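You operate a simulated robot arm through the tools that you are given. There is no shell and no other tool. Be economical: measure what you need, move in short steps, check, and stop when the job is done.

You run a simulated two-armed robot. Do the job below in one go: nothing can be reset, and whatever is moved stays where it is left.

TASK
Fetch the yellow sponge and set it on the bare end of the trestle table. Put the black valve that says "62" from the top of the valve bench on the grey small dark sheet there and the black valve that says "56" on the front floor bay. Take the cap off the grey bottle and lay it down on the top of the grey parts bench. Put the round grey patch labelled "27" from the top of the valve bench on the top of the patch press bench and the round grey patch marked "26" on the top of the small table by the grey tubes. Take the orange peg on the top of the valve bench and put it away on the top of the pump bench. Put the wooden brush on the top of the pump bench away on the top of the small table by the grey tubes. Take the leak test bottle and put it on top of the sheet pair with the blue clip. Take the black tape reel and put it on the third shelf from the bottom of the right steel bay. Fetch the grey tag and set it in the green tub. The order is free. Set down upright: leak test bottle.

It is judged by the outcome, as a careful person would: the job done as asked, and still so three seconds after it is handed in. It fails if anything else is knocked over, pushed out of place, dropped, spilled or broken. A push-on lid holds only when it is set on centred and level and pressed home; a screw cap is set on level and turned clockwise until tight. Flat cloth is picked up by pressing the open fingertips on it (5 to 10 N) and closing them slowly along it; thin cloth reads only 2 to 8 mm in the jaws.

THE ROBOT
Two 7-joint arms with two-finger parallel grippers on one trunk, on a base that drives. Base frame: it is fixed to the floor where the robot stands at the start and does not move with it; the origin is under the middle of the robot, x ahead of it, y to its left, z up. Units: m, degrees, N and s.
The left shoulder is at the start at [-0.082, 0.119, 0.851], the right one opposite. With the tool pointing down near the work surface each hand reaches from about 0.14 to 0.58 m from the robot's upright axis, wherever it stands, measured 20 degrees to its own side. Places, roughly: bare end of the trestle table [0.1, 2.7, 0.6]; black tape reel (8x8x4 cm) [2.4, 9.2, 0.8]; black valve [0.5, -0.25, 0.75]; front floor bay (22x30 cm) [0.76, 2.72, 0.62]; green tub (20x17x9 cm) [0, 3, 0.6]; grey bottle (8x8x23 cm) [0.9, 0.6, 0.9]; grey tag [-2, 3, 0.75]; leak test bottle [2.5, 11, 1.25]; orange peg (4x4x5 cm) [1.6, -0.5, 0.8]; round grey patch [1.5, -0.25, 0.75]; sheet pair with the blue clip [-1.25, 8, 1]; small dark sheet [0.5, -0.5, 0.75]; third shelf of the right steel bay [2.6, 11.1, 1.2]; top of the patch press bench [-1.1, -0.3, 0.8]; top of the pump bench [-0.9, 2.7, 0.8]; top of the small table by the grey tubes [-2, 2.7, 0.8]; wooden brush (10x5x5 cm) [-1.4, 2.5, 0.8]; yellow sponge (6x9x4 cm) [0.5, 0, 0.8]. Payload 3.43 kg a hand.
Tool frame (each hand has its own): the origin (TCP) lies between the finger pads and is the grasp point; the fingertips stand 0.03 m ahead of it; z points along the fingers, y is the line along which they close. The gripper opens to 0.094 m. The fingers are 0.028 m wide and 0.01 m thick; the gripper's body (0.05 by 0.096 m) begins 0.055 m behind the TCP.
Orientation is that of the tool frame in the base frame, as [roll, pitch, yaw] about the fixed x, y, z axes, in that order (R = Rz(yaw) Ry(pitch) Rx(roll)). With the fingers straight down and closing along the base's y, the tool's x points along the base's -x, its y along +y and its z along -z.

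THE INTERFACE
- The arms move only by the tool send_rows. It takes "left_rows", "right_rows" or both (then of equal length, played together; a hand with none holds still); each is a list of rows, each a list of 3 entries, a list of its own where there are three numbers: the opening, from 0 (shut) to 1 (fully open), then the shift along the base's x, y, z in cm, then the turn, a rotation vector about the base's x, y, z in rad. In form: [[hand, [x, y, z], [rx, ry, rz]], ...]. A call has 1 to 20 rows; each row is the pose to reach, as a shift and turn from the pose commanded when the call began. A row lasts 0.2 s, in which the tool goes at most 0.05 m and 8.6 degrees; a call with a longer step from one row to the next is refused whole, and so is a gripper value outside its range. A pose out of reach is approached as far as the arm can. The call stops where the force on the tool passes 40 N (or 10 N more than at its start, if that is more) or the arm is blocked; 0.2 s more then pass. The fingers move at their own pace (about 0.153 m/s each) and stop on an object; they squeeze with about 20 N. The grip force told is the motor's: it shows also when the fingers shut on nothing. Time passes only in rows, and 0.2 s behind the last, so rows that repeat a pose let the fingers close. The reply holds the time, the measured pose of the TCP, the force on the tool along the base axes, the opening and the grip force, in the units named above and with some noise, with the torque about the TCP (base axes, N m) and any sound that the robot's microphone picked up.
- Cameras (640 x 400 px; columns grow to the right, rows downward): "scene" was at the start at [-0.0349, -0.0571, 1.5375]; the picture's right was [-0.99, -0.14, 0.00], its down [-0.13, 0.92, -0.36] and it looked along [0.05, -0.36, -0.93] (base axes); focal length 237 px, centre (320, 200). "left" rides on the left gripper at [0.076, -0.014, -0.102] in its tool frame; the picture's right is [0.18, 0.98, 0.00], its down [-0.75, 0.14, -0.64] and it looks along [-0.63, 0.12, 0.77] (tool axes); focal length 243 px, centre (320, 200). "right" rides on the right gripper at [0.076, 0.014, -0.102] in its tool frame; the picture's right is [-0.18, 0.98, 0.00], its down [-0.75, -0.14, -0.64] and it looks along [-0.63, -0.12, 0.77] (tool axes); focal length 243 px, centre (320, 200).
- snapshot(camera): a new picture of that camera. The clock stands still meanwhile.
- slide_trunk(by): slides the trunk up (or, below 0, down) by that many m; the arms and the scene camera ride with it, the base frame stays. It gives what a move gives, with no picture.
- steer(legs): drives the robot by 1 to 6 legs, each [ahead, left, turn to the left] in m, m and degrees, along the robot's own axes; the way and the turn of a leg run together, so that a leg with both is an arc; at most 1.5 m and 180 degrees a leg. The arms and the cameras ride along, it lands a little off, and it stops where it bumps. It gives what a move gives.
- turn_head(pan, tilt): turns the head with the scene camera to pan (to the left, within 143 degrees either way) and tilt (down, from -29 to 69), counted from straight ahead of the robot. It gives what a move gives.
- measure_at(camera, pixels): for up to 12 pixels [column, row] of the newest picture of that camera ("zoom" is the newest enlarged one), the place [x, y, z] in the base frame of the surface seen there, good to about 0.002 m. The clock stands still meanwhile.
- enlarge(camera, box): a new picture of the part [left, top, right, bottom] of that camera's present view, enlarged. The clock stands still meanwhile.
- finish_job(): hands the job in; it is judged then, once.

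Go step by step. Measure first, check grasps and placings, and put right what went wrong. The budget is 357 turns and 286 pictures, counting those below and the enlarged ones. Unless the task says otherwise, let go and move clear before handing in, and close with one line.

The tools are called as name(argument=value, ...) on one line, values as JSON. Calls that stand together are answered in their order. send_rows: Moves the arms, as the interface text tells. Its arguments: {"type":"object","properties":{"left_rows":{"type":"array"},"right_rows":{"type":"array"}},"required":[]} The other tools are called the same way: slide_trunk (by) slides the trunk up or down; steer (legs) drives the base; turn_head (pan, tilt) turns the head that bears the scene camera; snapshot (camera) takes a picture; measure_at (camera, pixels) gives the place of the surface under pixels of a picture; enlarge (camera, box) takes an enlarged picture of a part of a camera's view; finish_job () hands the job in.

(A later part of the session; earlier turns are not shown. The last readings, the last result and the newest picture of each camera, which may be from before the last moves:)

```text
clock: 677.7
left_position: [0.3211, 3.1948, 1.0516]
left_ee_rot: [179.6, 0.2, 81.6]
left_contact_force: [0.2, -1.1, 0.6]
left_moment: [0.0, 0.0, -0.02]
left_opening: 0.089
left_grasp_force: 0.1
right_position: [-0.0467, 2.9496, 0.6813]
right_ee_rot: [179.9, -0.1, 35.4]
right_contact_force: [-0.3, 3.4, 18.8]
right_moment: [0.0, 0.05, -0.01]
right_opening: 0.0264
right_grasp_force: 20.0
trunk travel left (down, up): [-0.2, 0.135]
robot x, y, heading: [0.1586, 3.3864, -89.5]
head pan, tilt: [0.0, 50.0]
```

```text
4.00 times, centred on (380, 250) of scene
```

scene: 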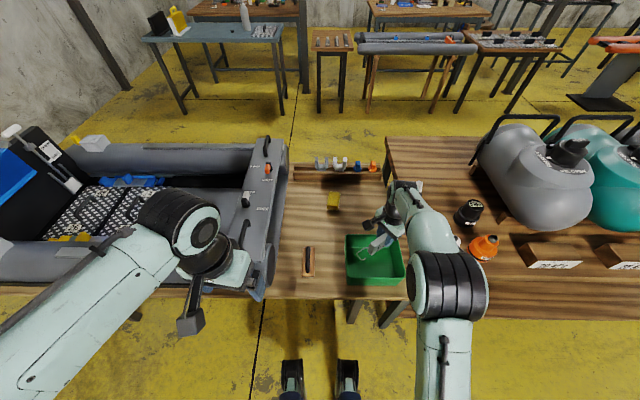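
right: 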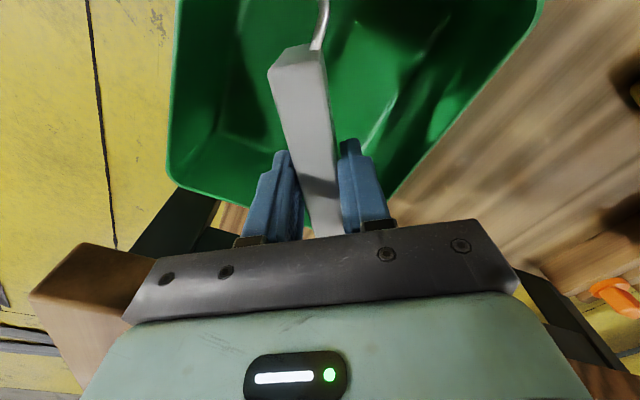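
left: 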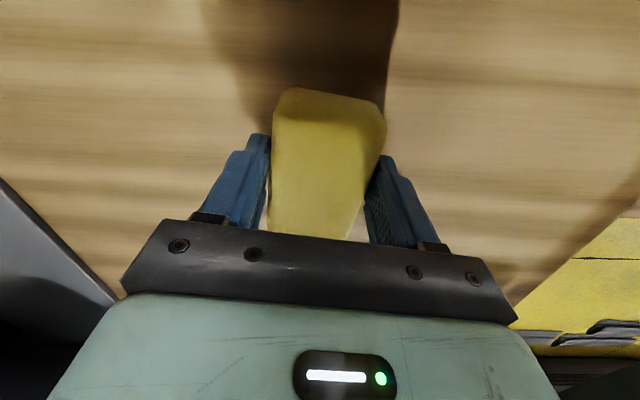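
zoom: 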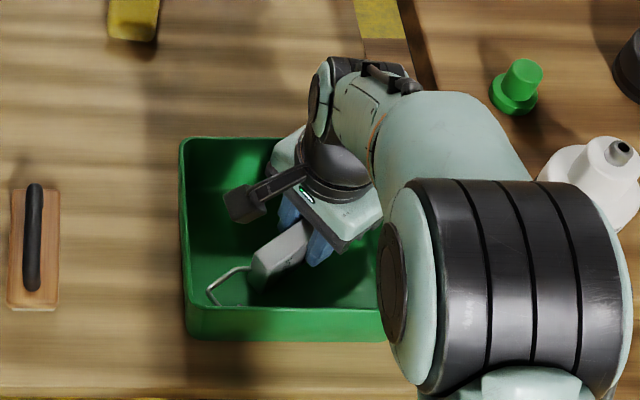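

Tag rests on the tub floor (19 N). Release and rise.

send_rows(right_rows=[[0, [0, 0, 0.3], [0, 0, 0]], [0.4, [0, 0, 0.3], [0, 0, 0]], [0.5, [0, 0, 0.3], [0, 0, 0]], [0.5, [0, 0, 4], [0, 0, 0]], [0.5, [0, 0, 8], [0, 0, 0]], [0.5, [0, 0, 12], [0, 0, 0]], [0.5, [0, 0, 16], [0, 0, 0]], [0.5, [0, 0, 20], [0, 0, 0]], [0.5, [0, 2, 24], [0, 0, 0]], [0.5, [1, 5, 27], [0, 0, 0]], [0.5, [2, 8, 30], [0, 0, 0]], [0.5, [3, 11, 33], [0, 0, 0]], [0.5, [4, 14, 36], [0, 0, 0]]])

snapshot(camera="scene")

enlarge(camera="scene", box=[270, 150, 430, 310])

```text
clock: 680.5
left_position: [0.3213, 3.1939, 1.0505]
left_ee_rot: [179.6, 0.2, 81.6]
left_contact_force: [0.0, -0.2, 0.4]
left_moment: [-0.01, -0.02, 0.03]
left_opening: 0.0892
left_grasp_force: 0.0
right_position: [-0.0081, 3.0901, 1.0381]
right_ee_rot: [-179.7, -0.5, 35.5]
right_contact_force: [-0.2, 0.5, 0.2]
right_moment: [0.02, 0.02, -0.03]
right_opening: 0.047
right_grasp_force: 0.1
trunk travel left (down, up): [-0.2, 0.135]
robot x, y, heading: [0.1574, 3.3848, -89.5]
head pan, tilt: [0.0, 50.0]
```

```text
135 pictures are left
```

scene: 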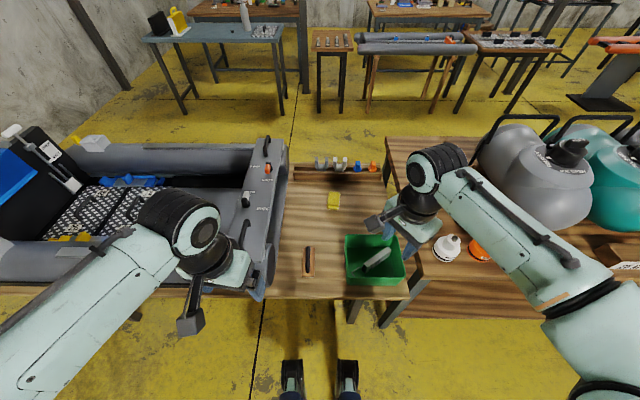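

```text
2.50 times, centred on (350, 230) of scene
```

zoom: 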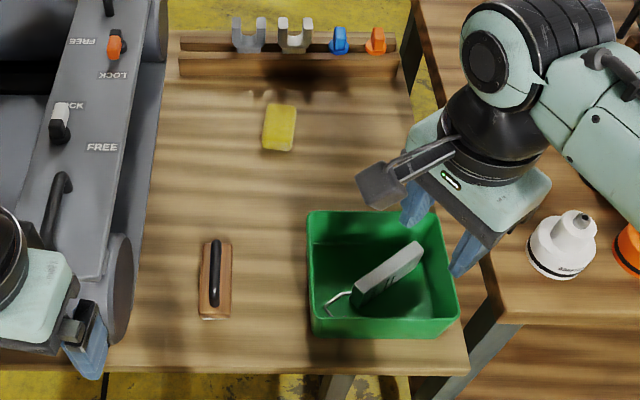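

Tag is in the tub. Tidy the right hand and head north: turn round and look.

send_rows(right_rows=[[0.8, [0, 1, 1], [0, 0, -0.138]], [0.8, [0, 3, 2], [0, 0, -0.275]], [0.8, [0, 5, 3], [0, 0, -0.412]], [0.8, [0, 6, 4], [0, 0, -0.55]]], left_rows=[[0.9, [0, 0, 1], [0, 0, 0.05]], [0.9, [0, 0, 2], [0, 0, 0.1]], [0.9, [0, 0, 3], [0, 0, 0.15]], [0.9, [0, 0, 4], [0, 0, 0.15]]])

steer(legs=[[-0.3, 0, 0], [0, 1.4, 0], [0, 0.4, 0], [0, 0, 180]])

turn_head(pan=0, tilt=15)

snapshot(camera="scene")

```text
clock: 681.5
left_position: [0.3216, 3.1939, 1.0901]
left_ee_rot: [179.6, 0.1, 90.2]
left_contact_force: [0.2, -0.2, -0.2]
left_moment: [0.0, 0.04, 0.03]
left_opening: 0.0844
left_grasp_force: 0.1
right_position: [-0.008, 3.1495, 1.0783]
right_ee_rot: [-179.8, -0.4, 3.8]
right_contact_force: [0.0, 0.3, -0.3]
right_moment: [0.0, -0.02, 0.03]
right_opening: 0.0754
right_grasp_force: 0.1
trunk travel left (down, up): [-0.2, 0.135]
robot x, y, heading: [0.1577, 3.3865, -89.4]
head pan, tilt: [0.0, 50.0]
```

```text
clock: 706.8
left_position: [1.8059, 3.8859, 1.0892]
left_ee_rot: [179.6, 0.3, -88.8]
left_contact_force: [0.9, 0.3, -0.1]
left_moment: [0.0, 0.04, -0.02]
left_opening: 0.0846
left_grasp_force: 0.1
right_position: [2.1348, 3.9352, 1.0781]
right_ee_rot: [-179.8, -0.4, -175.0]
right_contact_force: [-0.5, 0.7, -0.4]
right_moment: [-0.03, 0.0, 0.04]
right_opening: 0.0752
right_grasp_force: 0.0
trunk travel left (down, up): [-0.2, 0.135]
robot x, y, heading: [1.9788, 3.6989, 91.8]
head pan, tilt: [0.0, 50.0]
```

```text
clock: 707.9
left_position: [1.8065, 3.885, 1.0909]
left_ee_rot: [179.5, 0.2, -88.7]
left_contact_force: [-0.4, 0.6, 0.3]
left_moment: [-0.05, -0.03, -0.01]
left_opening: 0.0845
left_grasp_force: 0.0
right_position: [2.1354, 3.9347, 1.078]
right_ee_rot: [-179.8, -0.3, -175.0]
right_contact_force: [-0.3, -0.3, 0.0]
right_moment: [0.02, -0.03, -0.01]
right_opening: 0.0751
right_grasp_force: 0.2
trunk travel left (down, up): [-0.2, 0.135]
robot x, y, heading: [1.9708, 3.6988, 91.7]
head pan, tilt: [0.0, 15.0]
```

```text
133 pictures are left
```

scene: 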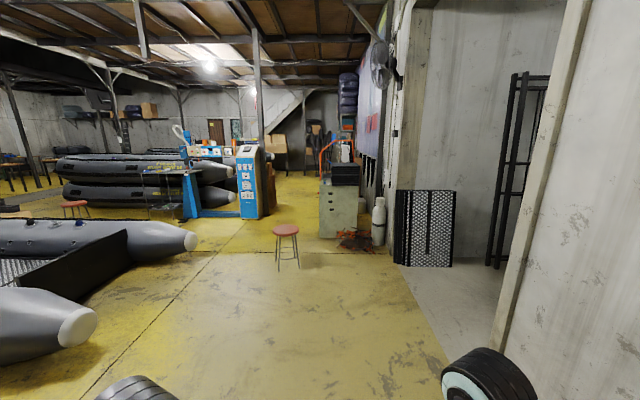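

enlarge(camera="scene", box=[230, 60, 460, 280])

measure_at(camera="scene", pixels=[[285, 232], [340, 210], [378, 220], [358, 240], [245, 190], [198, 240], [345, 175], [425, 230], [300, 180], [375, 160], [97, 320], [320, 150]])

```text
1.82 times, centred on (345, 170) of scene
```

zoom: 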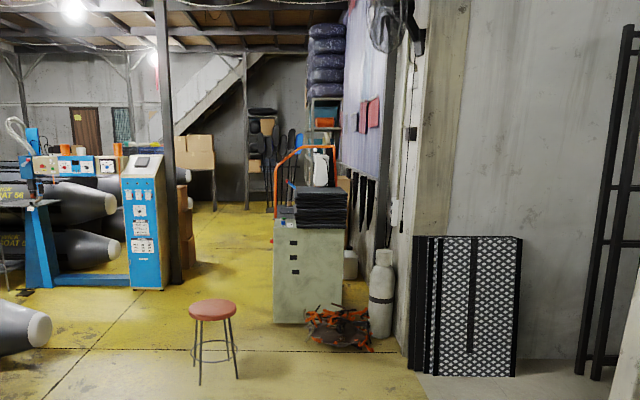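

```text
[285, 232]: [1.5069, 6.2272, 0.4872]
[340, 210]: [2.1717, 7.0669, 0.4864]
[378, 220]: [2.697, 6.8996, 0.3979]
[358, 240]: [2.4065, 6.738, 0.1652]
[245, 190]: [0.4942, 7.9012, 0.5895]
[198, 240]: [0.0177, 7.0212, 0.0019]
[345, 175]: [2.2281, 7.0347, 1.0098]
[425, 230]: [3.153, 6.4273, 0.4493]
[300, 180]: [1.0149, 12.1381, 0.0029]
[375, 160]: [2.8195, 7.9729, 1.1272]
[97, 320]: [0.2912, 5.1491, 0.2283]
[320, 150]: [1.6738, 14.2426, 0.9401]
```

Route: x≈0.95 past the stool (1.5,6.2), up to y≈6.7. I also turn the right hand back.

send_rows(right_rows=[[0.8, [0, 0, 1], [0, 0, 0.148]], [0.8, [0, 0, 2], [0, 0, 0.296]], [0.8, [0, 0, 2], [0, 0, 0.444]], [0.8, [0, 0, 2], [0, 0, 0.592]], [0.8, [0, 0, 2], [0, 0, 0.74]], [0.8, [0, 0, 2], [0, 0, 0.888]], [0.8, [0, 0, 2], [0, 0, 1.036]], [0.8, [0, 0, 2], [0, 0, 1.184]], [0.8, [0, 0, 2], [0, 0, 1.332]], [0.8, [0, 0, 2], [0, 0, 1.48]]])

steer(legs=[[0, 1.0, -1.8], [1.45, 0, 0], [1.45, 0, 0], [0.3, -0.3, 0]])

snapshot(camera="scene")

```text
clock: 710.0
left_position: [1.8062, 3.8848, 1.0901]
left_ee_rot: [179.6, 0.2, -88.7]
left_contact_force: [-0.5, 0.1, -0.2]
left_moment: [0.0, 0.01, 0.0]
left_opening: 0.0851
left_grasp_force: 0.0
right_position: [2.1355, 3.935, 1.0985]
right_ee_rot: [-179.8, -0.4, -90.0]
right_contact_force: [-0.6, 0.1, 0.2]
right_moment: [0.02, 0.04, 0.02]
right_opening: 0.0747
right_grasp_force: 0.1
trunk travel left (down, up): [-0.2, 0.135]
robot x, y, heading: [1.9727, 3.6989, 91.8]
head pan, tilt: [0.0, 15.0]
```

```text
clock: 735.6
left_position: [1.0848, 7.0729, 1.0887]
left_ee_rot: [179.6, 0.2, -89.9]
left_contact_force: [0.4, 0.5, -0.6]
left_moment: [0.05, 0.02, -0.01]
left_opening: 0.0847
left_grasp_force: 0.1
right_position: [1.4153, 7.1154, 1.0975]
right_ee_rot: [-179.8, -0.5, -91.4]
right_contact_force: [0.3, -0.8, -0.7]
right_moment: [0.0, 0.0, 0.01]
right_opening: 0.0754
right_grasp_force: 0.0
trunk travel left (down, up): [-0.2, 0.135]
robot x, y, heading: [1.2513, 6.8802, 90.6]
head pan, tilt: [0.0, 15.0]
```

```text
131 pictures are left
```

scene: 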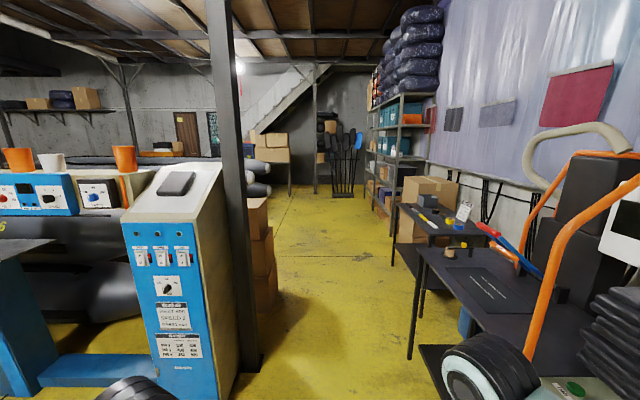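

enlarge(camera="scene", box=[360, 80, 560, 320])

measure_at(camera="scene", pixels=[[412, 350], [418, 255], [400, 210], [470, 230], [450, 250], [410, 130], [385, 190], [245, 300], [265, 270], [260, 340], [395, 265], [520, 335]])

```text
1.67 times, centred on (460, 200) of scene
```

zoom: 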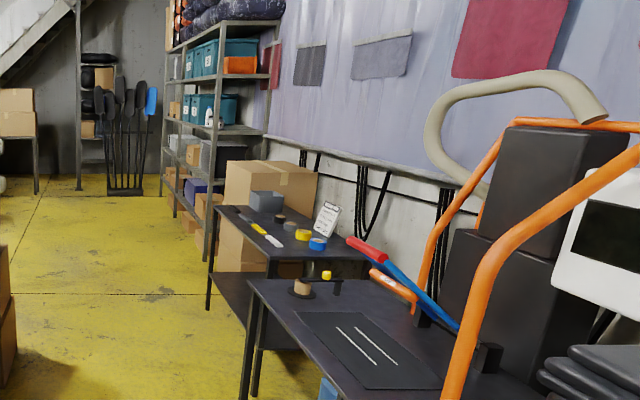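

```text
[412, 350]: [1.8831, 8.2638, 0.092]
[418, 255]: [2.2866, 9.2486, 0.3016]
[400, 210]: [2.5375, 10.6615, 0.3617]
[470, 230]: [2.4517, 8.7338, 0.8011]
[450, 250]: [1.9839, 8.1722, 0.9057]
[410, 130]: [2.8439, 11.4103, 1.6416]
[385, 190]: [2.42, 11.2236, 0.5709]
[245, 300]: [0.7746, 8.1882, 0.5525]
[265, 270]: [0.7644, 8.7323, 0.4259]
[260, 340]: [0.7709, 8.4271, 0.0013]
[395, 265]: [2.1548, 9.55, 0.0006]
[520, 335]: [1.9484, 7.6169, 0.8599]
```

steer(legs=[[1.2, -0.05, -0.6], [1.1, 0, 0], [0, 0, -90]])

turn_head(pan=0, tilt=40)

snapshot(camera="scene")

```text
clock: 750.8
left_position: [1.489, 9.3518, 1.0905]
left_ee_rot: [179.6, 0.2, 179.7]
left_contact_force: [0.2, 0.5, 0.4]
left_moment: [0.03, -0.03, 0.0]
left_opening: 0.0848
left_grasp_force: 0.0
right_position: [1.5309, 9.0209, 1.0995]
right_ee_rot: [-179.8, -0.3, 178.3]
right_contact_force: [-0.6, 0.3, 0.0]
right_moment: [-0.01, -0.03, -0.01]
right_opening: 0.0747
right_grasp_force: 0.1
trunk travel left (down, up): [-0.2, 0.135]
robot x, y, heading: [1.2963, 9.1849, 0.5]
head pan, tilt: [0.0, 15.0]
```

```text
clock: 751.7
left_position: [1.4874, 9.351, 1.0897]
left_ee_rot: [179.5, 0.2, 179.7]
left_contact_force: [-0.4, -0.4, 0.1]
left_moment: [0.02, -0.01, 0.01]
left_opening: 0.0848
left_grasp_force: 0.0
right_position: [1.5298, 9.0211, 1.0976]
right_ee_rot: [-179.8, -0.5, 178.2]
right_contact_force: [-0.3, -0.4, 0.0]
right_moment: [0.02, -0.01, -0.02]
right_opening: 0.0753
right_grasp_force: 0.0
trunk travel left (down, up): [-0.2, 0.135]
robot x, y, heading: [1.2994, 9.1919, 0.3]
head pan, tilt: [0.0, 40.0]
```

```text
129 pictures are left
```

scene: 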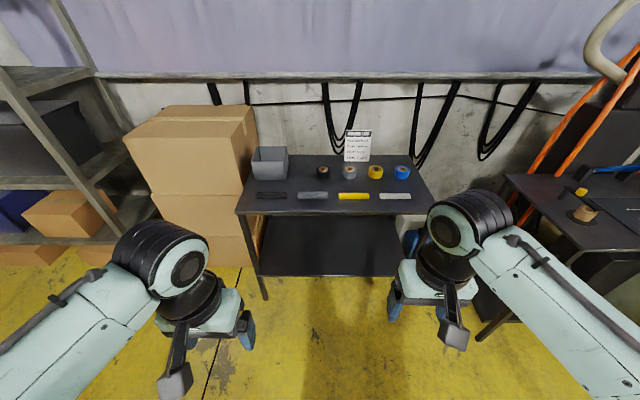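

enlarge(camera="scene", box=[230, 120, 440, 230])

measure_at(camera="scene", pixels=[[323, 168], [323, 176], [317, 172], [330, 172], [240, 212], [428, 212], [270, 195], [260, 178], [349, 172], [358, 158]])

```text
3.05 times, centred on (335, 175) of scene
```

zoom: 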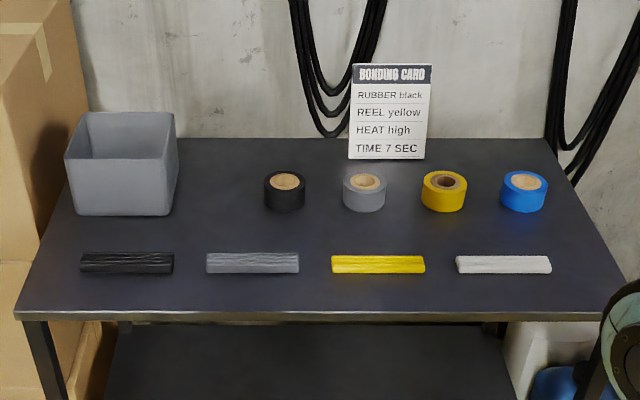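

```text
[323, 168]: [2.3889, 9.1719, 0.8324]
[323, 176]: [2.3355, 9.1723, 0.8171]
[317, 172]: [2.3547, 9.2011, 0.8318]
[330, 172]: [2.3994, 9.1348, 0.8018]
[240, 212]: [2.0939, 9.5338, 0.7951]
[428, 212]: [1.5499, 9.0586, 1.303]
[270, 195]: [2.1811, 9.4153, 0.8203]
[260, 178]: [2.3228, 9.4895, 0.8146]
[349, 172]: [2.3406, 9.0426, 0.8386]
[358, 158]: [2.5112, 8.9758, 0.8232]
```

Black reel ≈(2.37,9.17), 8 cm wide, gap to neighbour 5 cm. The shelf needs a forward-pitched hand, so I'll grasp pitched 45°. Drive closer and pitch the right hand.

steer(legs=[[0.42, 0.12, 0]])

send_rows(right_rows=[[1, [3, 0, -2], [0, -0.13, 0]], [1, [6, 0.5, -4], [0, -0.26, 0]], [1, [9, 1, -6], [0, -0.39, 0]], [1, [12, 1.5, -8], [0, -0.52, 0]], [1, [15, 2, -9], [0, -0.65, 0]], [1, [18, 2.5, -9], [0, -0.785, 0]], [1, [18, 2.5, -9], [0, -0.785, 0]]])

snapshot(camera="right")

snapshot(camera="scene")

```text
clock: 754.4
left_position: [1.9101, 9.4709, 1.0901]
left_ee_rot: [179.6, 0.0, 179.3]
left_contact_force: [0.6, 0.3, -0.6]
left_moment: [0.01, 0.0, -0.01]
left_opening: 0.0849
left_grasp_force: 0.1
right_position: [1.9491, 9.1401, 1.0982]
right_ee_rot: [-179.7, -0.3, 178.0]
right_contact_force: [0.0, -1.0, -1.1]
right_moment: [-0.01, 0.0, -0.01]
right_opening: 0.0751
right_grasp_force: 0.1
trunk travel left (down, up): [-0.2, 0.135]
robot x, y, heading: [1.7152, 9.3059, 0.0]
head pan, tilt: [0.0, 40.0]
```

```text
clock: 756.0
left_position: [1.909, 9.4715, 1.09]
left_ee_rot: [179.5, 0.2, 179.4]
left_contact_force: [-0.4, -0.8, -0.3]
left_moment: [0.0, 0.01, 0.03]
left_opening: 0.0848
left_grasp_force: 0.0
right_position: [2.1274, 9.1651, 1.0085]
right_ee_rot: [178.1, 44.7, 177.2]
right_contact_force: [-0.1, 0.1, -0.1]
right_moment: [0.01, -0.01, 0.02]
right_opening: 0.0941
right_grasp_force: 0.0
trunk travel left (down, up): [-0.2, 0.135]
robot x, y, heading: [1.7134, 9.3079, -0.2]
head pan, tilt: [0.0, 40.0]
```

```text
127 pictures are left
```

right: 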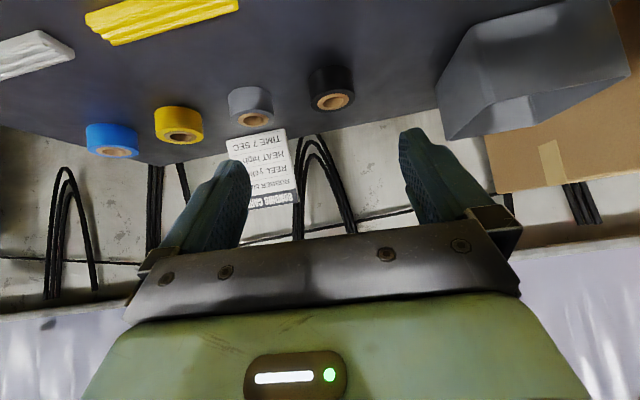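

```text
126 pictures are left
```

scene: 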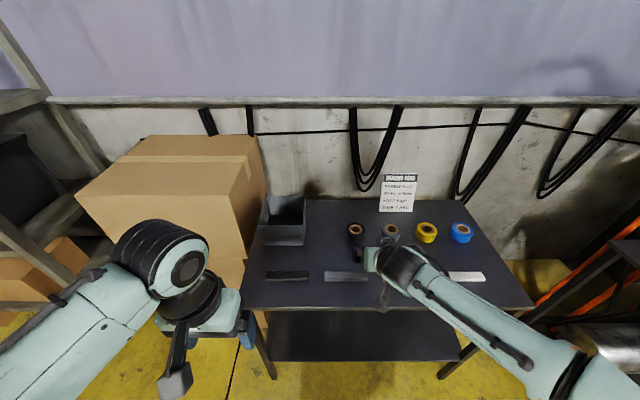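

measure_at(camera="right", pixels=[[312, 85], [352, 82], [330, 75], [320, 103], [349, 100], [335, 108], [271, 105]])

enlarge(camera="scene", box=[335, 205, 435, 265])

measure_at(camera="zoom", pixels=[[85, 160], [180, 160], [130, 125], [130, 205], [315, 165]])

```text
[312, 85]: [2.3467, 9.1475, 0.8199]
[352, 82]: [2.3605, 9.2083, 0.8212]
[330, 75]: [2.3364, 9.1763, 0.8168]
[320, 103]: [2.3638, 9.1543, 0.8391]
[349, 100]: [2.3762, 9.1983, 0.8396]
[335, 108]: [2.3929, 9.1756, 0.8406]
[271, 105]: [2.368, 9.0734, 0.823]
```

```text
6.40 times, centred on (385, 235) of scene
```

zoom: 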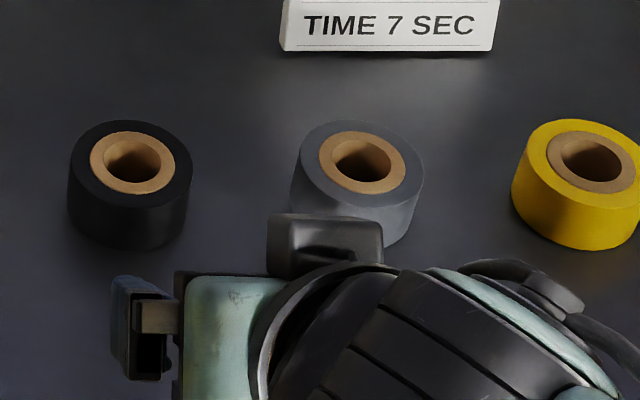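

```text
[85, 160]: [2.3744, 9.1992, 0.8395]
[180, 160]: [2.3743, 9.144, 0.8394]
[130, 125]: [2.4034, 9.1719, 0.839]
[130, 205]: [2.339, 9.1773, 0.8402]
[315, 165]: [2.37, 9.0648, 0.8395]
```

Reel centre (2.372,9.175), radius ≈3.5 cm, top 0.84. Move over and down.

send_rows(right_rows=[[1, [4, 0.2, -1], [0, 0, 0]], [1, [8, 0.4, -2], [0, 0, 0]], [1, [12, 0.6, -3], [0, 0, 0]], [1, [16, 0.8, -4], [0, 0, 0]], [1, [20, 1, -5], [0, 0, 0]], [1, [24.3, 1, -7], [0, 0, 0]], [1, [24.3, 1, -11], [0, 0, 0]], [1, [24.3, 1, -15], [0, 0, 0]], [1, [24.3, 1, -18.2], [0, 0, 0]]])

snapshot(camera="right")

enlarge(camera="scene", box=[320, 180, 440, 280])

```text
clock: 758.0
left_position: [1.9075, 9.4715, 1.0907]
left_ee_rot: [179.7, 0.4, 179.4]
left_contact_force: [0.3, -0.1, 0.4]
left_moment: [0.02, 0.02, -0.01]
left_opening: 0.0845
left_grasp_force: 0.1
right_position: [2.3718, 9.176, 0.8316]
right_ee_rot: [178.1, 45.1, 177.3]
right_contact_force: [-4.9, -0.3, 14.9]
right_moment: [-0.77, -0.04, -0.14]
right_opening: 0.0941
right_grasp_force: 0.1
trunk travel left (down, up): [-0.2, 0.135]
robot x, y, heading: [1.7194, 9.3095, -0.3]
head pan, tilt: [0.0, 40.0]
```

```text
124 pictures are left
```

right: 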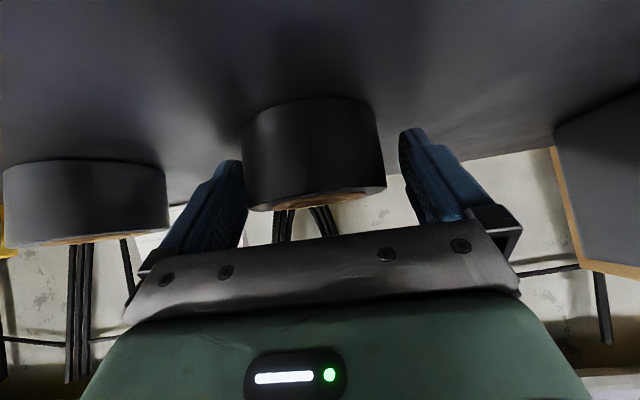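

```text
4.00 times, centred on (380, 230) of scene
```

zoom: 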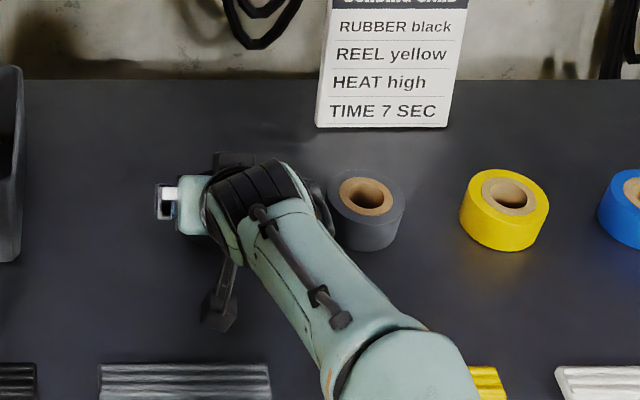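

Finger corner touches the table. Raise 4 mm, close, lift.

send_rows(right_rows=[[1, [0, -0.2, 0.5], [0, 0, 0]], [0.85, [0, -0.2, 0.5], [0, 0, 0]], [0.7, [0, -0.2, 0.5], [0, 0, 0]], [0.5, [0, -0.2, 0.5], [0, 0, 0]], [0.5, [0, -0.2, 0.5], [0, 0, 0]], [0.5, [0, -0.2, 3], [0, 0, 0]], [0.5, [0, -0.2, 7], [0, 0, 0]], [0.5, [-1, 0, 11], [0, 0, 0]], [0.5, [-5, 0.5, 13], [0, 0, 0]], [0.5, [-9, 1, 15], [0, 0, 0]], [0.5, [-13, 1.5, 17], [0, 0, 0]], [0.5, [-17, 2, 19], [0, 0, 0]], [0.5, [-21, 2, 21], [0, 0, 0]], [0.5, [-25, 2, 23], [0, 0, 0]]])

snapshot(camera="right")

```text
clock: 761.0
left_position: [1.9082, 9.4701, 1.0899]
left_ee_rot: [179.7, 0.2, 179.2]
left_contact_force: [-0.9, 0.8, 0.2]
left_moment: [0.01, -0.01, 0.03]
left_opening: 0.0847
left_grasp_force: 0.1
right_position: [2.1185, 9.1965, 1.0557]
right_ee_rot: [178.0, 44.6, 177.0]
right_contact_force: [-0.1, 0.2, -1.1]
right_moment: [0.01, 0.05, 0.02]
right_opening: 0.0717
right_grasp_force: 19.6
trunk travel left (down, up): [-0.2, 0.135]
robot x, y, heading: [1.7168, 9.3088, 0.0]
head pan, tilt: [0.0, 40.0]
```

```text
122 pictures are left
```

right: 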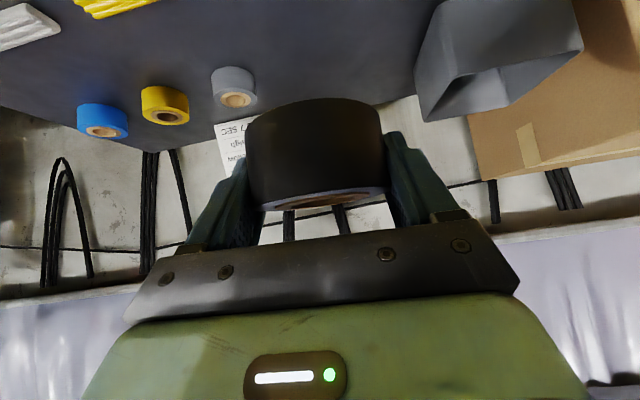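

Reel held. Back off and go north to the steel bays.

steer(legs=[[-0.4, 0, 0], [0, 1.4, 0], [0, 0.25, 0]])

turn_head(pan=0, tilt=20)

snapshot(camera="scene")

```text
clock: 777.9
left_position: [1.5111, 11.1198, 1.0888]
left_ee_rot: [179.6, 0.2, 179.5]
left_contact_force: [0.1, 1.0, 0.2]
left_moment: [0.0, 0.01, -0.01]
left_opening: 0.0847
left_grasp_force: 0.1
right_position: [1.7227, 10.8443, 1.0554]
right_ee_rot: [178.2, 44.6, 177.1]
right_contact_force: [-0.7, 0.0, -0.4]
right_moment: [0.03, 0.0, -0.01]
right_opening: 0.0717
right_grasp_force: 20.6
trunk travel left (down, up): [-0.2, 0.135]
robot x, y, heading: [1.3167, 10.9609, -0.1]
head pan, tilt: [0.0, 40.0]
```

```text
clock: 778.8
left_position: [1.5122, 11.1194, 1.0898]
left_ee_rot: [179.7, 0.2, 179.4]
left_contact_force: [-0.3, 0.4, -0.2]
left_moment: [-0.02, 0.0, -0.01]
left_opening: 0.0845
left_grasp_force: 0.0
right_position: [1.7228, 10.8443, 1.0559]
right_ee_rot: [178.2, 44.5, 177.1]
right_contact_force: [-0.6, -0.5, -0.6]
right_moment: [-0.03, 0.01, -0.01]
right_opening: 0.0718
right_grasp_force: 19.6
trunk travel left (down, up): [-0.2, 0.135]
robot x, y, heading: [1.3166, 10.9578, -0.2]
head pan, tilt: [0.0, 20.0]
```

```text
121 pictures are left
```

scene: 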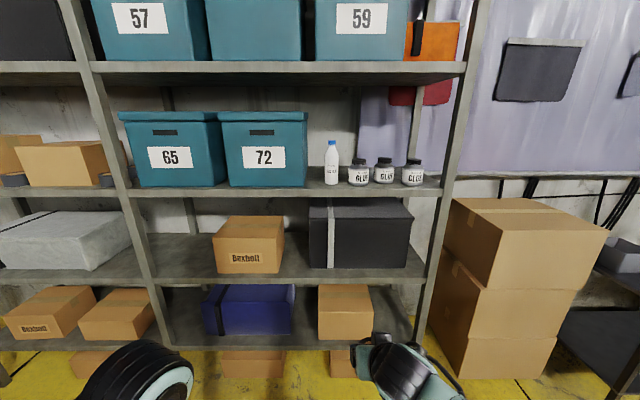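

measure_at(camera="scene", pixels=[[331, 145], [331, 165], [331, 183], [320, 192], [300, 72], [300, 278], [300, 345], [358, 165], [412, 165], [440, 188], [400, 188], [430, 180]])

enlarge(camera="scene", box=[290, 100, 470, 212])

```text
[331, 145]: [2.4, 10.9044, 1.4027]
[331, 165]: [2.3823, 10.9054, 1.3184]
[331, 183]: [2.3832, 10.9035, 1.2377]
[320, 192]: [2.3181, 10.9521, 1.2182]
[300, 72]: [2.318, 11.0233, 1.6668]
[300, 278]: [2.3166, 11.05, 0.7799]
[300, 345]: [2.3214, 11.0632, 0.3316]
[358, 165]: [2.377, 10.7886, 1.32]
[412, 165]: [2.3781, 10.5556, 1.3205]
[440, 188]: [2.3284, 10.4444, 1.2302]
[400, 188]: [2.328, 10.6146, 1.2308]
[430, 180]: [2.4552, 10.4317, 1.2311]
```

```text
3.56 times, centred on (380, 156) of scene
```

zoom: 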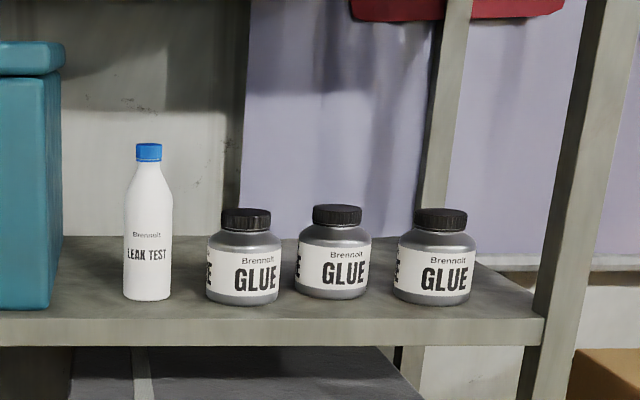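

Leak-test bottle at (2.40,10.904), shelf 3 top z=1.232, free width to the bin ≈11.0. Plan: left takes the bottle, then right puts the reel in its place. Raise the trunk, pitch the left hand forward 75°, tuck the right.

slide_trunk(by=0.135)

send_rows(left_rows=[[0.9, [2, 0, 1], [0, -0.14, 0]], [0.9, [4, 0, 2], [0, -0.28, 0]], [0.9, [6, 0, 3], [0, -0.42, 0]], [0.9, [8, 0, 4], [0, -0.56, 0]], [0.9, [10, 0, 5], [0, -0.7, 0]], [0.9, [12, 0, 6], [0, -0.84, 0]], [0.9, [14, 0, 7], [0, -0.98, 0]], [0.9, [16, 0, 8], [0, -1.12, 0]], [0.9, [18, 0, 9], [0, -1.26, 0]], [0.9, [20, 0, 10], [0, -1.31, 0]]], right_rows=[[0.5, [-2, 0, 0], [0, 0, 0]], [0.5, [-4, 0, 0], [0, 0, 0]], [0.5, [-6, -1, 0], [0, 0, 0]], [0.5, [-8, -1, 0], [0, 0, 0]], [0.5, [-10, -2, 0], [0, 0, 0]], [0.5, [-11, -2, 0], [0, 0, 0]], [0.5, [-11, -2, 0], [0, 0, 0]], [0.5, [-11, -2, 0], [0, 0, 0]], [0.5, [-11, -2, 0], [0, 0, 0]], [0.5, [-11, -2, 0], [0, 0, 0]]])

snapshot(camera="scene")

snapshot(camera="left")

```text
clock: 780.4
left_position: [1.5107, 11.1194, 1.2249]
left_ee_rot: [179.6, 0.1, 179.4]
left_contact_force: [-0.2, -0.6, -0.3]
left_moment: [0.0, -0.04, 0.04]
left_opening: 0.0846
left_grasp_force: 0.0
right_position: [1.7223, 10.8446, 1.1909]
right_ee_rot: [178.1, 44.5, 177.1]
right_contact_force: [0.0, 0.1, -1.2]
right_moment: [-0.01, 0.01, 0.0]
right_opening: 0.0715
right_grasp_force: 20.6
trunk travel left (down, up): [-0.335, 0.0]
robot x, y, heading: [1.3189, 10.9588, 0.0]
head pan, tilt: [0.0, 20.0]
```

```text
clock: 782.6
left_position: [1.7126, 11.1181, 1.3242]
left_ee_rot: [177.3, 75.2, 177.4]
left_contact_force: [0.4, -0.7, -0.1]
left_moment: [-0.01, 0.01, 0.0]
left_opening: 0.0849
left_grasp_force: 0.1
right_position: [1.6124, 10.8246, 1.1906]
right_ee_rot: [178.2, 44.5, 177.2]
right_contact_force: [0.9, 0.1, -0.6]
right_moment: [-0.01, 0.02, 0.01]
right_opening: 0.0717
right_grasp_force: 19.5
trunk travel left (down, up): [-0.335, 0.0]
robot x, y, heading: [1.3174, 10.9562, -0.1]
head pan, tilt: [0.0, 20.0]
```

```text
119 pictures are left
```

scene: 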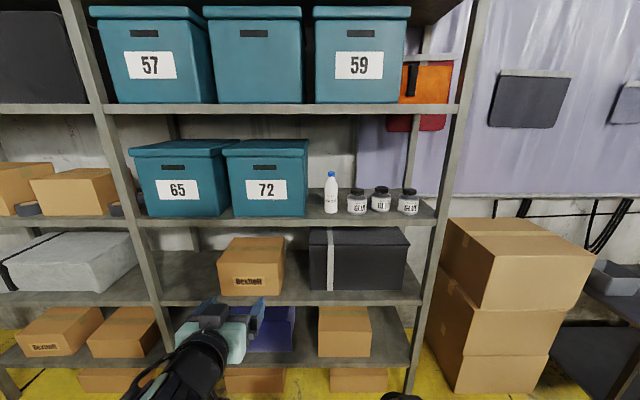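

```text
118 pictures are left
```

left: 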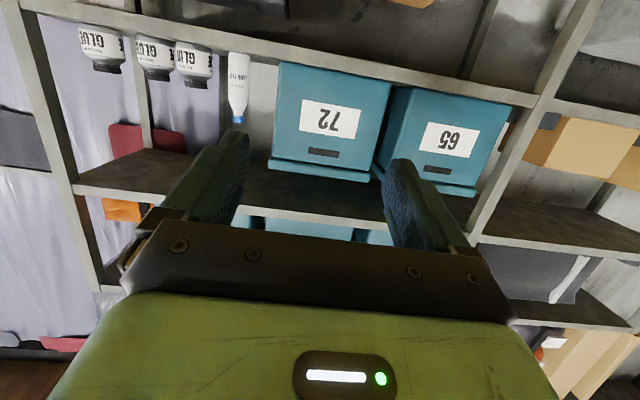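

steer(legs=[[0, -0.2, 0], [0.5, 0, 0]])

snapshot(camera="left")

snapshot(camera="scene")

```text
clock: 787.5
left_position: [2.2118, 10.9154, 1.3242]
left_ee_rot: [177.2, 75.2, 177.5]
left_contact_force: [-1.0, -0.4, 0.8]
left_moment: [0.02, -0.01, -0.01]
left_opening: 0.0846
left_grasp_force: 0.0
right_position: [2.1122, 10.6209, 1.1913]
right_ee_rot: [178.3, 44.6, 177.1]
right_contact_force: [-0.4, -0.9, -1.4]
right_moment: [0.0, -0.01, 0.0]
right_opening: 0.0715
right_grasp_force: 19.5
trunk travel left (down, up): [-0.335, 0.0]
robot x, y, heading: [1.8215, 10.7556, -0.1]
head pan, tilt: [0.0, 20.0]
```

```text
117 pictures are left
```

left: 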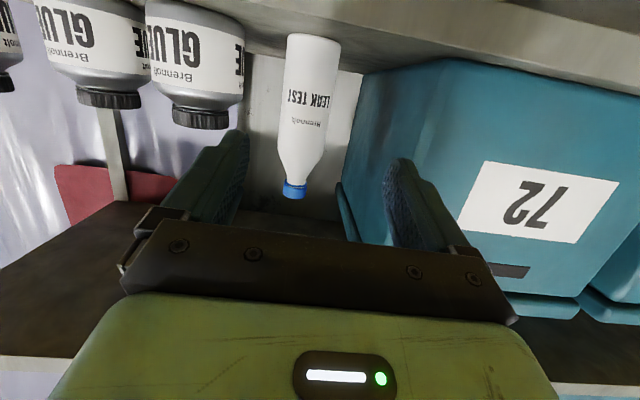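

```text
116 pictures are left
```

scene: 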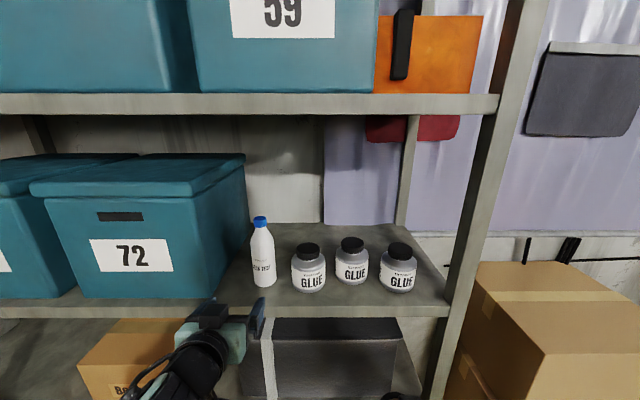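

measure_at(camera="left", pixels=[[305, 100], [284, 100], [332, 100], [310, 45], [295, 185], [243, 90], [345, 190], [370, 80]])

```text
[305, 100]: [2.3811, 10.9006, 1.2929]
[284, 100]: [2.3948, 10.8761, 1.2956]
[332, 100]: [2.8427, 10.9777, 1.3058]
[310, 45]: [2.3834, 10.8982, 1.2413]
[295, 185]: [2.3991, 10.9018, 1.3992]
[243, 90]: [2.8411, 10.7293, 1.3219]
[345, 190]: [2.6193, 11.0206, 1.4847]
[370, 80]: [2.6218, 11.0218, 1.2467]
```

Bottle centre (2.409,10.902). Advance straight in to x≈2.40.

send_rows(left_rows=[[0.9, [2, -0.7, 0], [0, 0, 0]], [0.9, [5, -1.3, 0], [0, 0, 0]], [0.9, [8, -1.3, 0], [0, 0, 0]], [0.9, [11, -1.3, 0], [0, 0, 0]], [0.9, [14, -1.3, 0], [0, 0, 0]], [0.9, [16, -1.3, 0], [0, 0, 0]]])

snapshot(camera="left")

snapshot(camera="scene")

```text
clock: 788.9
left_position: [2.3742, 10.9015, 1.3231]
left_ee_rot: [177.4, 75.2, 177.6]
left_contact_force: [0.8, -0.2, 0.2]
left_moment: [-0.01, 0.01, -0.01]
left_opening: 0.0845
left_grasp_force: 0.0
right_position: [2.114, 10.6211, 1.1916]
right_ee_rot: [178.2, 44.6, 177.1]
right_contact_force: [0.1, 0.6, -0.6]
right_moment: [-0.01, -0.02, -0.03]
right_opening: 0.0714
right_grasp_force: 19.9
trunk travel left (down, up): [-0.335, 0.0]
robot x, y, heading: [1.8176, 10.7564, -0.3]
head pan, tilt: [0.0, 20.0]
```

```text
115 pictures are left
```

left: 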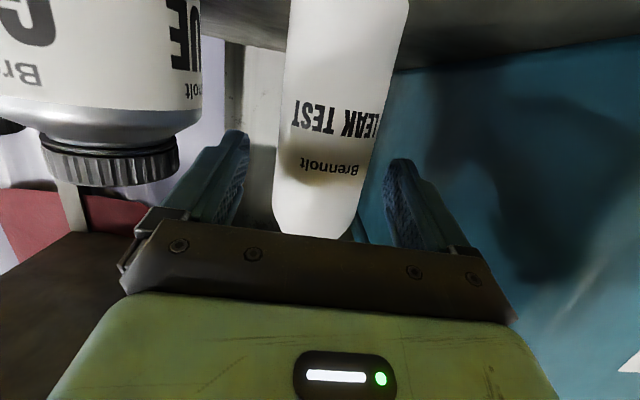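

```text
114 pictures are left
```

scene: 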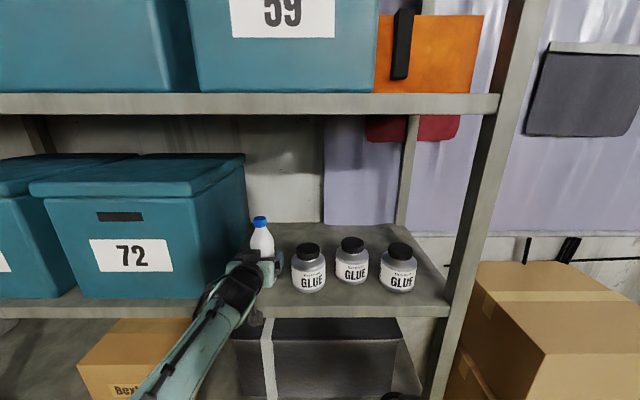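

send_rows(left_rows=[[0.9, [1, 0, 0], [0, 0, 0]], [0.9, [2, 0, 0], [0, 0, 0]], [0.7, [2, 0, 0], [0, 0, 0]], [0.5, [2, 0, 0], [0, 0, 0]], [0.3, [2, 0, 0], [0, 0, 0]], [0.3, [2, 0, 0], [0, 0, 0]], [0.3, [2, 0, 2], [0, 0, 0]], [0.3, [2, 0, 4], [0, 0, 0]]])

snapshot(camera="scene")

```text
clock: 790.7
left_position: [2.3923, 10.9021, 1.3648]
left_ee_rot: [177.2, 75.2, 177.3]
left_contact_force: [0.9, 0.5, -4.8]
left_moment: [-0.02, 0.08, -0.01]
left_opening: 0.0588
left_grasp_force: 20.1
right_position: [2.113, 10.621, 1.1915]
right_ee_rot: [178.2, 44.5, 177.0]
right_contact_force: [0.5, 0.1, -1.5]
right_moment: [-0.03, 0.0, -0.04]
right_opening: 0.0716
right_grasp_force: 19.8
trunk travel left (down, up): [-0.335, 0.0]
robot x, y, heading: [1.821, 10.7549, -0.3]
head pan, tilt: [0.0, 20.0]
```

```text
113 pictures are left
```

scene: 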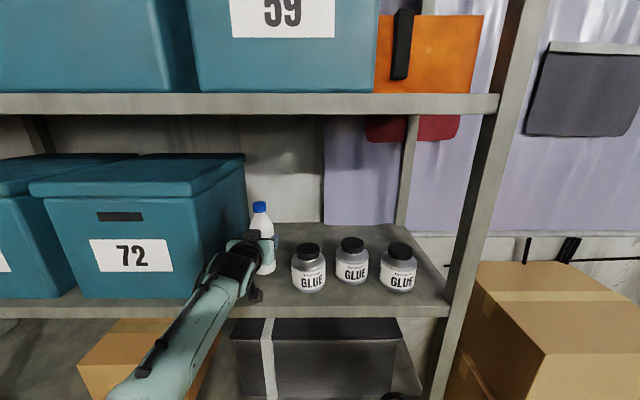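

Bottle lifted (5 N). Withdraw it straight back.

send_rows(left_rows=[[0.3, [-4, 0, 0], [0, 0, 0]], [0.3, [-8, 0, 0], [0, 0, 0]], [0.3, [-12, 0, 0], [0, 0, 0]], [0.3, [-16, 1, 0], [0, 0, 0]], [0.3, [-20, 3, 0], [0, 0, 0]], [0.3, [-24, 5, 0], [0, 0, 0]], [0.3, [-26, 7, 0], [0, 0, 0]]])

snapshot(camera="scene")

snapshot(camera="right")

```text
clock: 792.3
left_position: [2.1317, 10.9751, 1.3637]
left_ee_rot: [177.5, 75.2, 177.7]
left_contact_force: [-0.1, 0.8, -3.8]
left_moment: [0.01, 0.11, 0.01]
left_opening: 0.0589
left_grasp_force: 19.7
right_position: [2.1125, 10.6225, 1.1898]
right_ee_rot: [178.2, 44.6, 177.1]
right_contact_force: [-0.1, -0.1, -0.6]
right_moment: [-0.05, 0.01, 0.01]
right_opening: 0.0715
right_grasp_force: 20.3
trunk travel left (down, up): [-0.335, 0.0]
robot x, y, heading: [1.821, 10.7568, 0.1]
head pan, tilt: [0.0, 20.0]
```

```text
112 pictures are left
```

scene: 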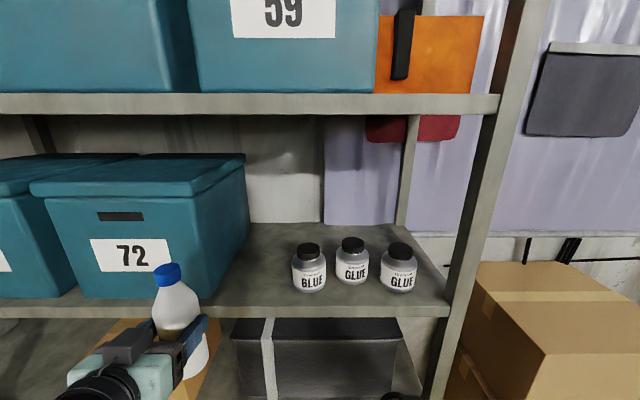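

```text
111 pictures are left
```

right: 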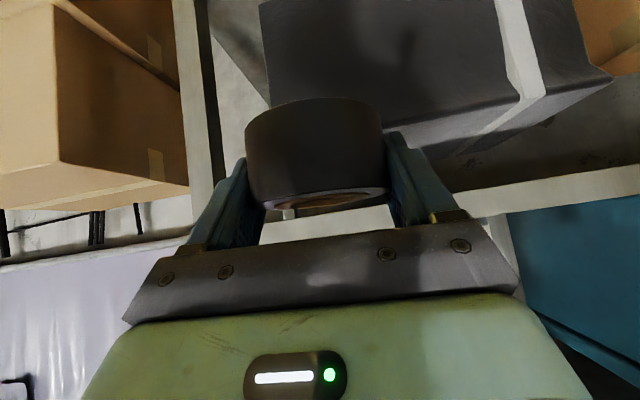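

Shelf spot is free. Raise the reel above shelf level, then shift the robot left 0.25.

send_rows(right_rows=[[0.5, [-1, 0, 4], [0, 0, 0]], [0.5, [-2, 0, 8], [0, 0, 0]], [0.5, [-2, 0, 12], [0, 0, 0]], [0.5, [-2, 0, 14], [0, 0, 0]]])

steer(legs=[[0, 0.25, 0]])

send_rows(right_rows=[[0.5, [4, 0.8, 0], [0, 0, 0]], [0.5, [8, 1.5, 0], [0, 0, 0]], [0.5, [12, 2.5, 0], [0, 0, 0]], [0.5, [16, 3.5, 0], [0, 0, 0]], [0.5, [20, 4.5, 0], [0, 0, 0]], [0.5, [24, 4.5, 0], [0, 0, 0]]])

snapshot(camera="right")

snapshot(camera="scene")

```text
clock: 793.3
left_position: [2.1328, 10.9721, 1.3636]
left_ee_rot: [177.3, 75.3, 177.5]
left_contact_force: [0.5, -0.1, -3.6]
left_moment: [-0.02, 0.05, 0.03]
left_opening: 0.0587
left_grasp_force: 20.1
right_position: [2.0937, 10.6223, 1.3318]
right_ee_rot: [178.2, 44.5, 177.1]
right_contact_force: [-0.3, -0.9, -1.3]
right_moment: [0.0, -0.03, -0.03]
right_opening: 0.0718
right_grasp_force: 20.2
trunk travel left (down, up): [-0.335, 0.0]
robot x, y, heading: [1.8176, 10.7564, -0.4]
head pan, tilt: [0.0, 20.0]
```

```text
clock: 796.1
left_position: [2.1355, 11.2222, 1.364]
left_ee_rot: [177.3, 75.2, 177.3]
left_contact_force: [-0.8, 0.5, -4.5]
left_moment: [-0.02, 0.07, 0.0]
left_opening: 0.0589
left_grasp_force: 20.0
right_position: [2.0944, 10.8693, 1.3313]
right_ee_rot: [178.2, 44.6, 176.9]
right_contact_force: [0.2, -0.2, -0.3]
right_moment: [-0.01, -0.03, -0.01]
right_opening: 0.0714
right_grasp_force: 20.1
trunk travel left (down, up): [-0.335, 0.0]
robot x, y, heading: [1.818, 11.0008, -0.4]
head pan, tilt: [0.0, 20.0]
```

```text
clock: 797.5
left_position: [2.1364, 11.2211, 1.3639]
left_ee_rot: [177.4, 75.1, 177.4]
left_contact_force: [0.8, -0.3, -4.3]
left_moment: [0.01, 0.14, -0.04]
left_opening: 0.0589
left_grasp_force: 19.7
right_position: [2.3372, 10.9141, 1.3301]
right_ee_rot: [178.3, 44.5, 177.0]
right_contact_force: [0.4, -0.6, -0.9]
right_moment: [0.0, 0.01, 0.01]
right_opening: 0.0715
right_grasp_force: 19.8
trunk travel left (down, up): [-0.335, 0.0]
robot x, y, heading: [1.8221, 11.0017, -0.3]
head pan, tilt: [0.0, 20.0]
```

```text
110 pictures are left
```

right: 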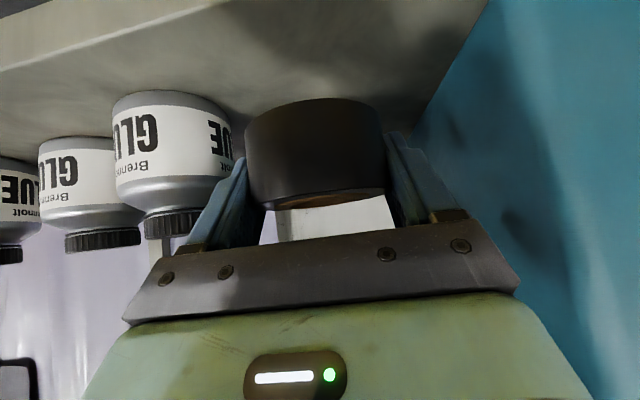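

```text
109 pictures are left
```

scene: 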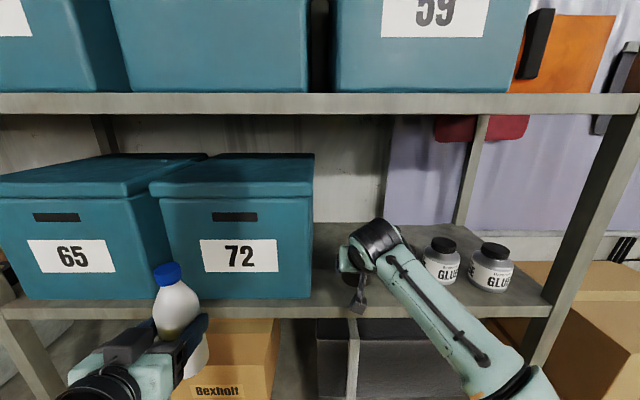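

send_rows(right_rows=[[0.5, [3.5, 0.6, 0], [0, 0, 0]], [0.5, [7, 0.6, -1], [0, 0, 0]], [0.5, [7.5, 0.6, -3], [0, 0, 0]], [0.5, [7.5, 0.6, -5], [0, 0, 0]], [0.5, [7.5, 0.6, -5.6], [0, 0, 0]]])

snapshot(camera="right")

```text
clock: 798.7
left_position: [2.1344, 11.2212, 1.3638]
left_ee_rot: [177.3, 75.2, 177.4]
left_contact_force: [0.2, 0.2, -4.6]
left_moment: [0.0, 0.05, 0.0]
left_opening: 0.059
left_grasp_force: 19.9
right_position: [2.4097, 10.9221, 1.2742]
right_ee_rot: [178.2, 44.6, 176.9]
right_contact_force: [1.2, 0.0, -0.2]
right_moment: [-0.01, 0.0, 0.01]
right_opening: 0.0715
right_grasp_force: 19.7
trunk travel left (down, up): [-0.335, 0.0]
robot x, y, heading: [1.8197, 11.0011, -0.4]
head pan, tilt: [0.0, 20.0]
```

```text
108 pictures are left
```

right: 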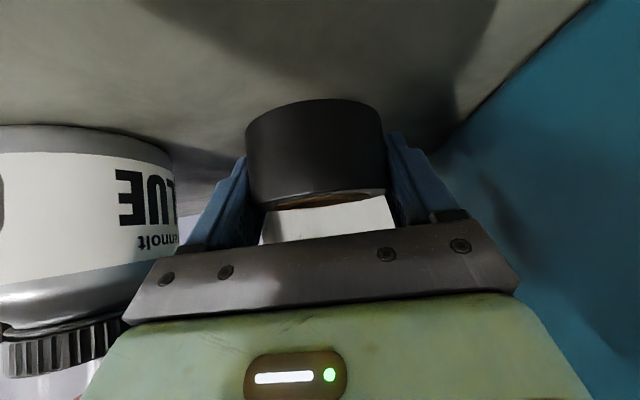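

send_rows(right_rows=[[0.5, [0, 0, -0.3], [0, 0, 0]], [0.5, [0, 0, -0.6], [0, 0, 0]], [0.5, [0, 0, -0.8], [0, 0, 0]]])

```text
clock: 799.5
left_position: [2.1338, 11.2222, 1.3638]
left_ee_rot: [177.3, 75.3, 177.3]
left_contact_force: [0.7, 0.8, -5.4]
left_moment: [-0.02, 0.07, 0.01]
left_opening: 0.059
left_grasp_force: 19.7
right_position: [2.4084, 10.921, 1.2669]
right_ee_rot: [178.1, 44.6, 177.0]
right_contact_force: [0.2, -0.6, -1.5]
right_moment: [0.02, 0.03, 0.03]
right_opening: 0.0714
right_grasp_force: 19.9
trunk travel left (down, up): [-0.335, 0.0]
robot x, y, heading: [1.8214, 11.0041, -0.4]
head pan, tilt: [0.0, 20.0]
```

send_rows(right_rows=[[0.5, [0, 0, -0.2], [0, 0, 0]], [0.5, [0, 0, -0.4], [0, 0, 0]], [0.5, [0, 0, -0.5], [0, 0, 0]]])

```text
clock: 800.3
left_position: [2.1344, 11.2217, 1.3645]
left_ee_rot: [177.3, 75.3, 177.3]
left_contact_force: [-0.3, 0.2, -5.3]
left_moment: [0.02, 0.12, 0.0]
left_opening: 0.0589
left_grasp_force: 19.9
right_position: [2.4094, 10.9202, 1.2624]
right_ee_rot: [178.1, 44.7, 176.8]
right_contact_force: [0.8, -0.2, 2.3]
right_moment: [-0.11, -0.04, 0.03]
right_opening: 0.0716
right_grasp_force: 20.0
trunk travel left (down, up): [-0.335, 0.0]
robot x, y, heading: [1.8188, 11.0038, -0.4]
head pan, tilt: [0.0, 20.0]
```

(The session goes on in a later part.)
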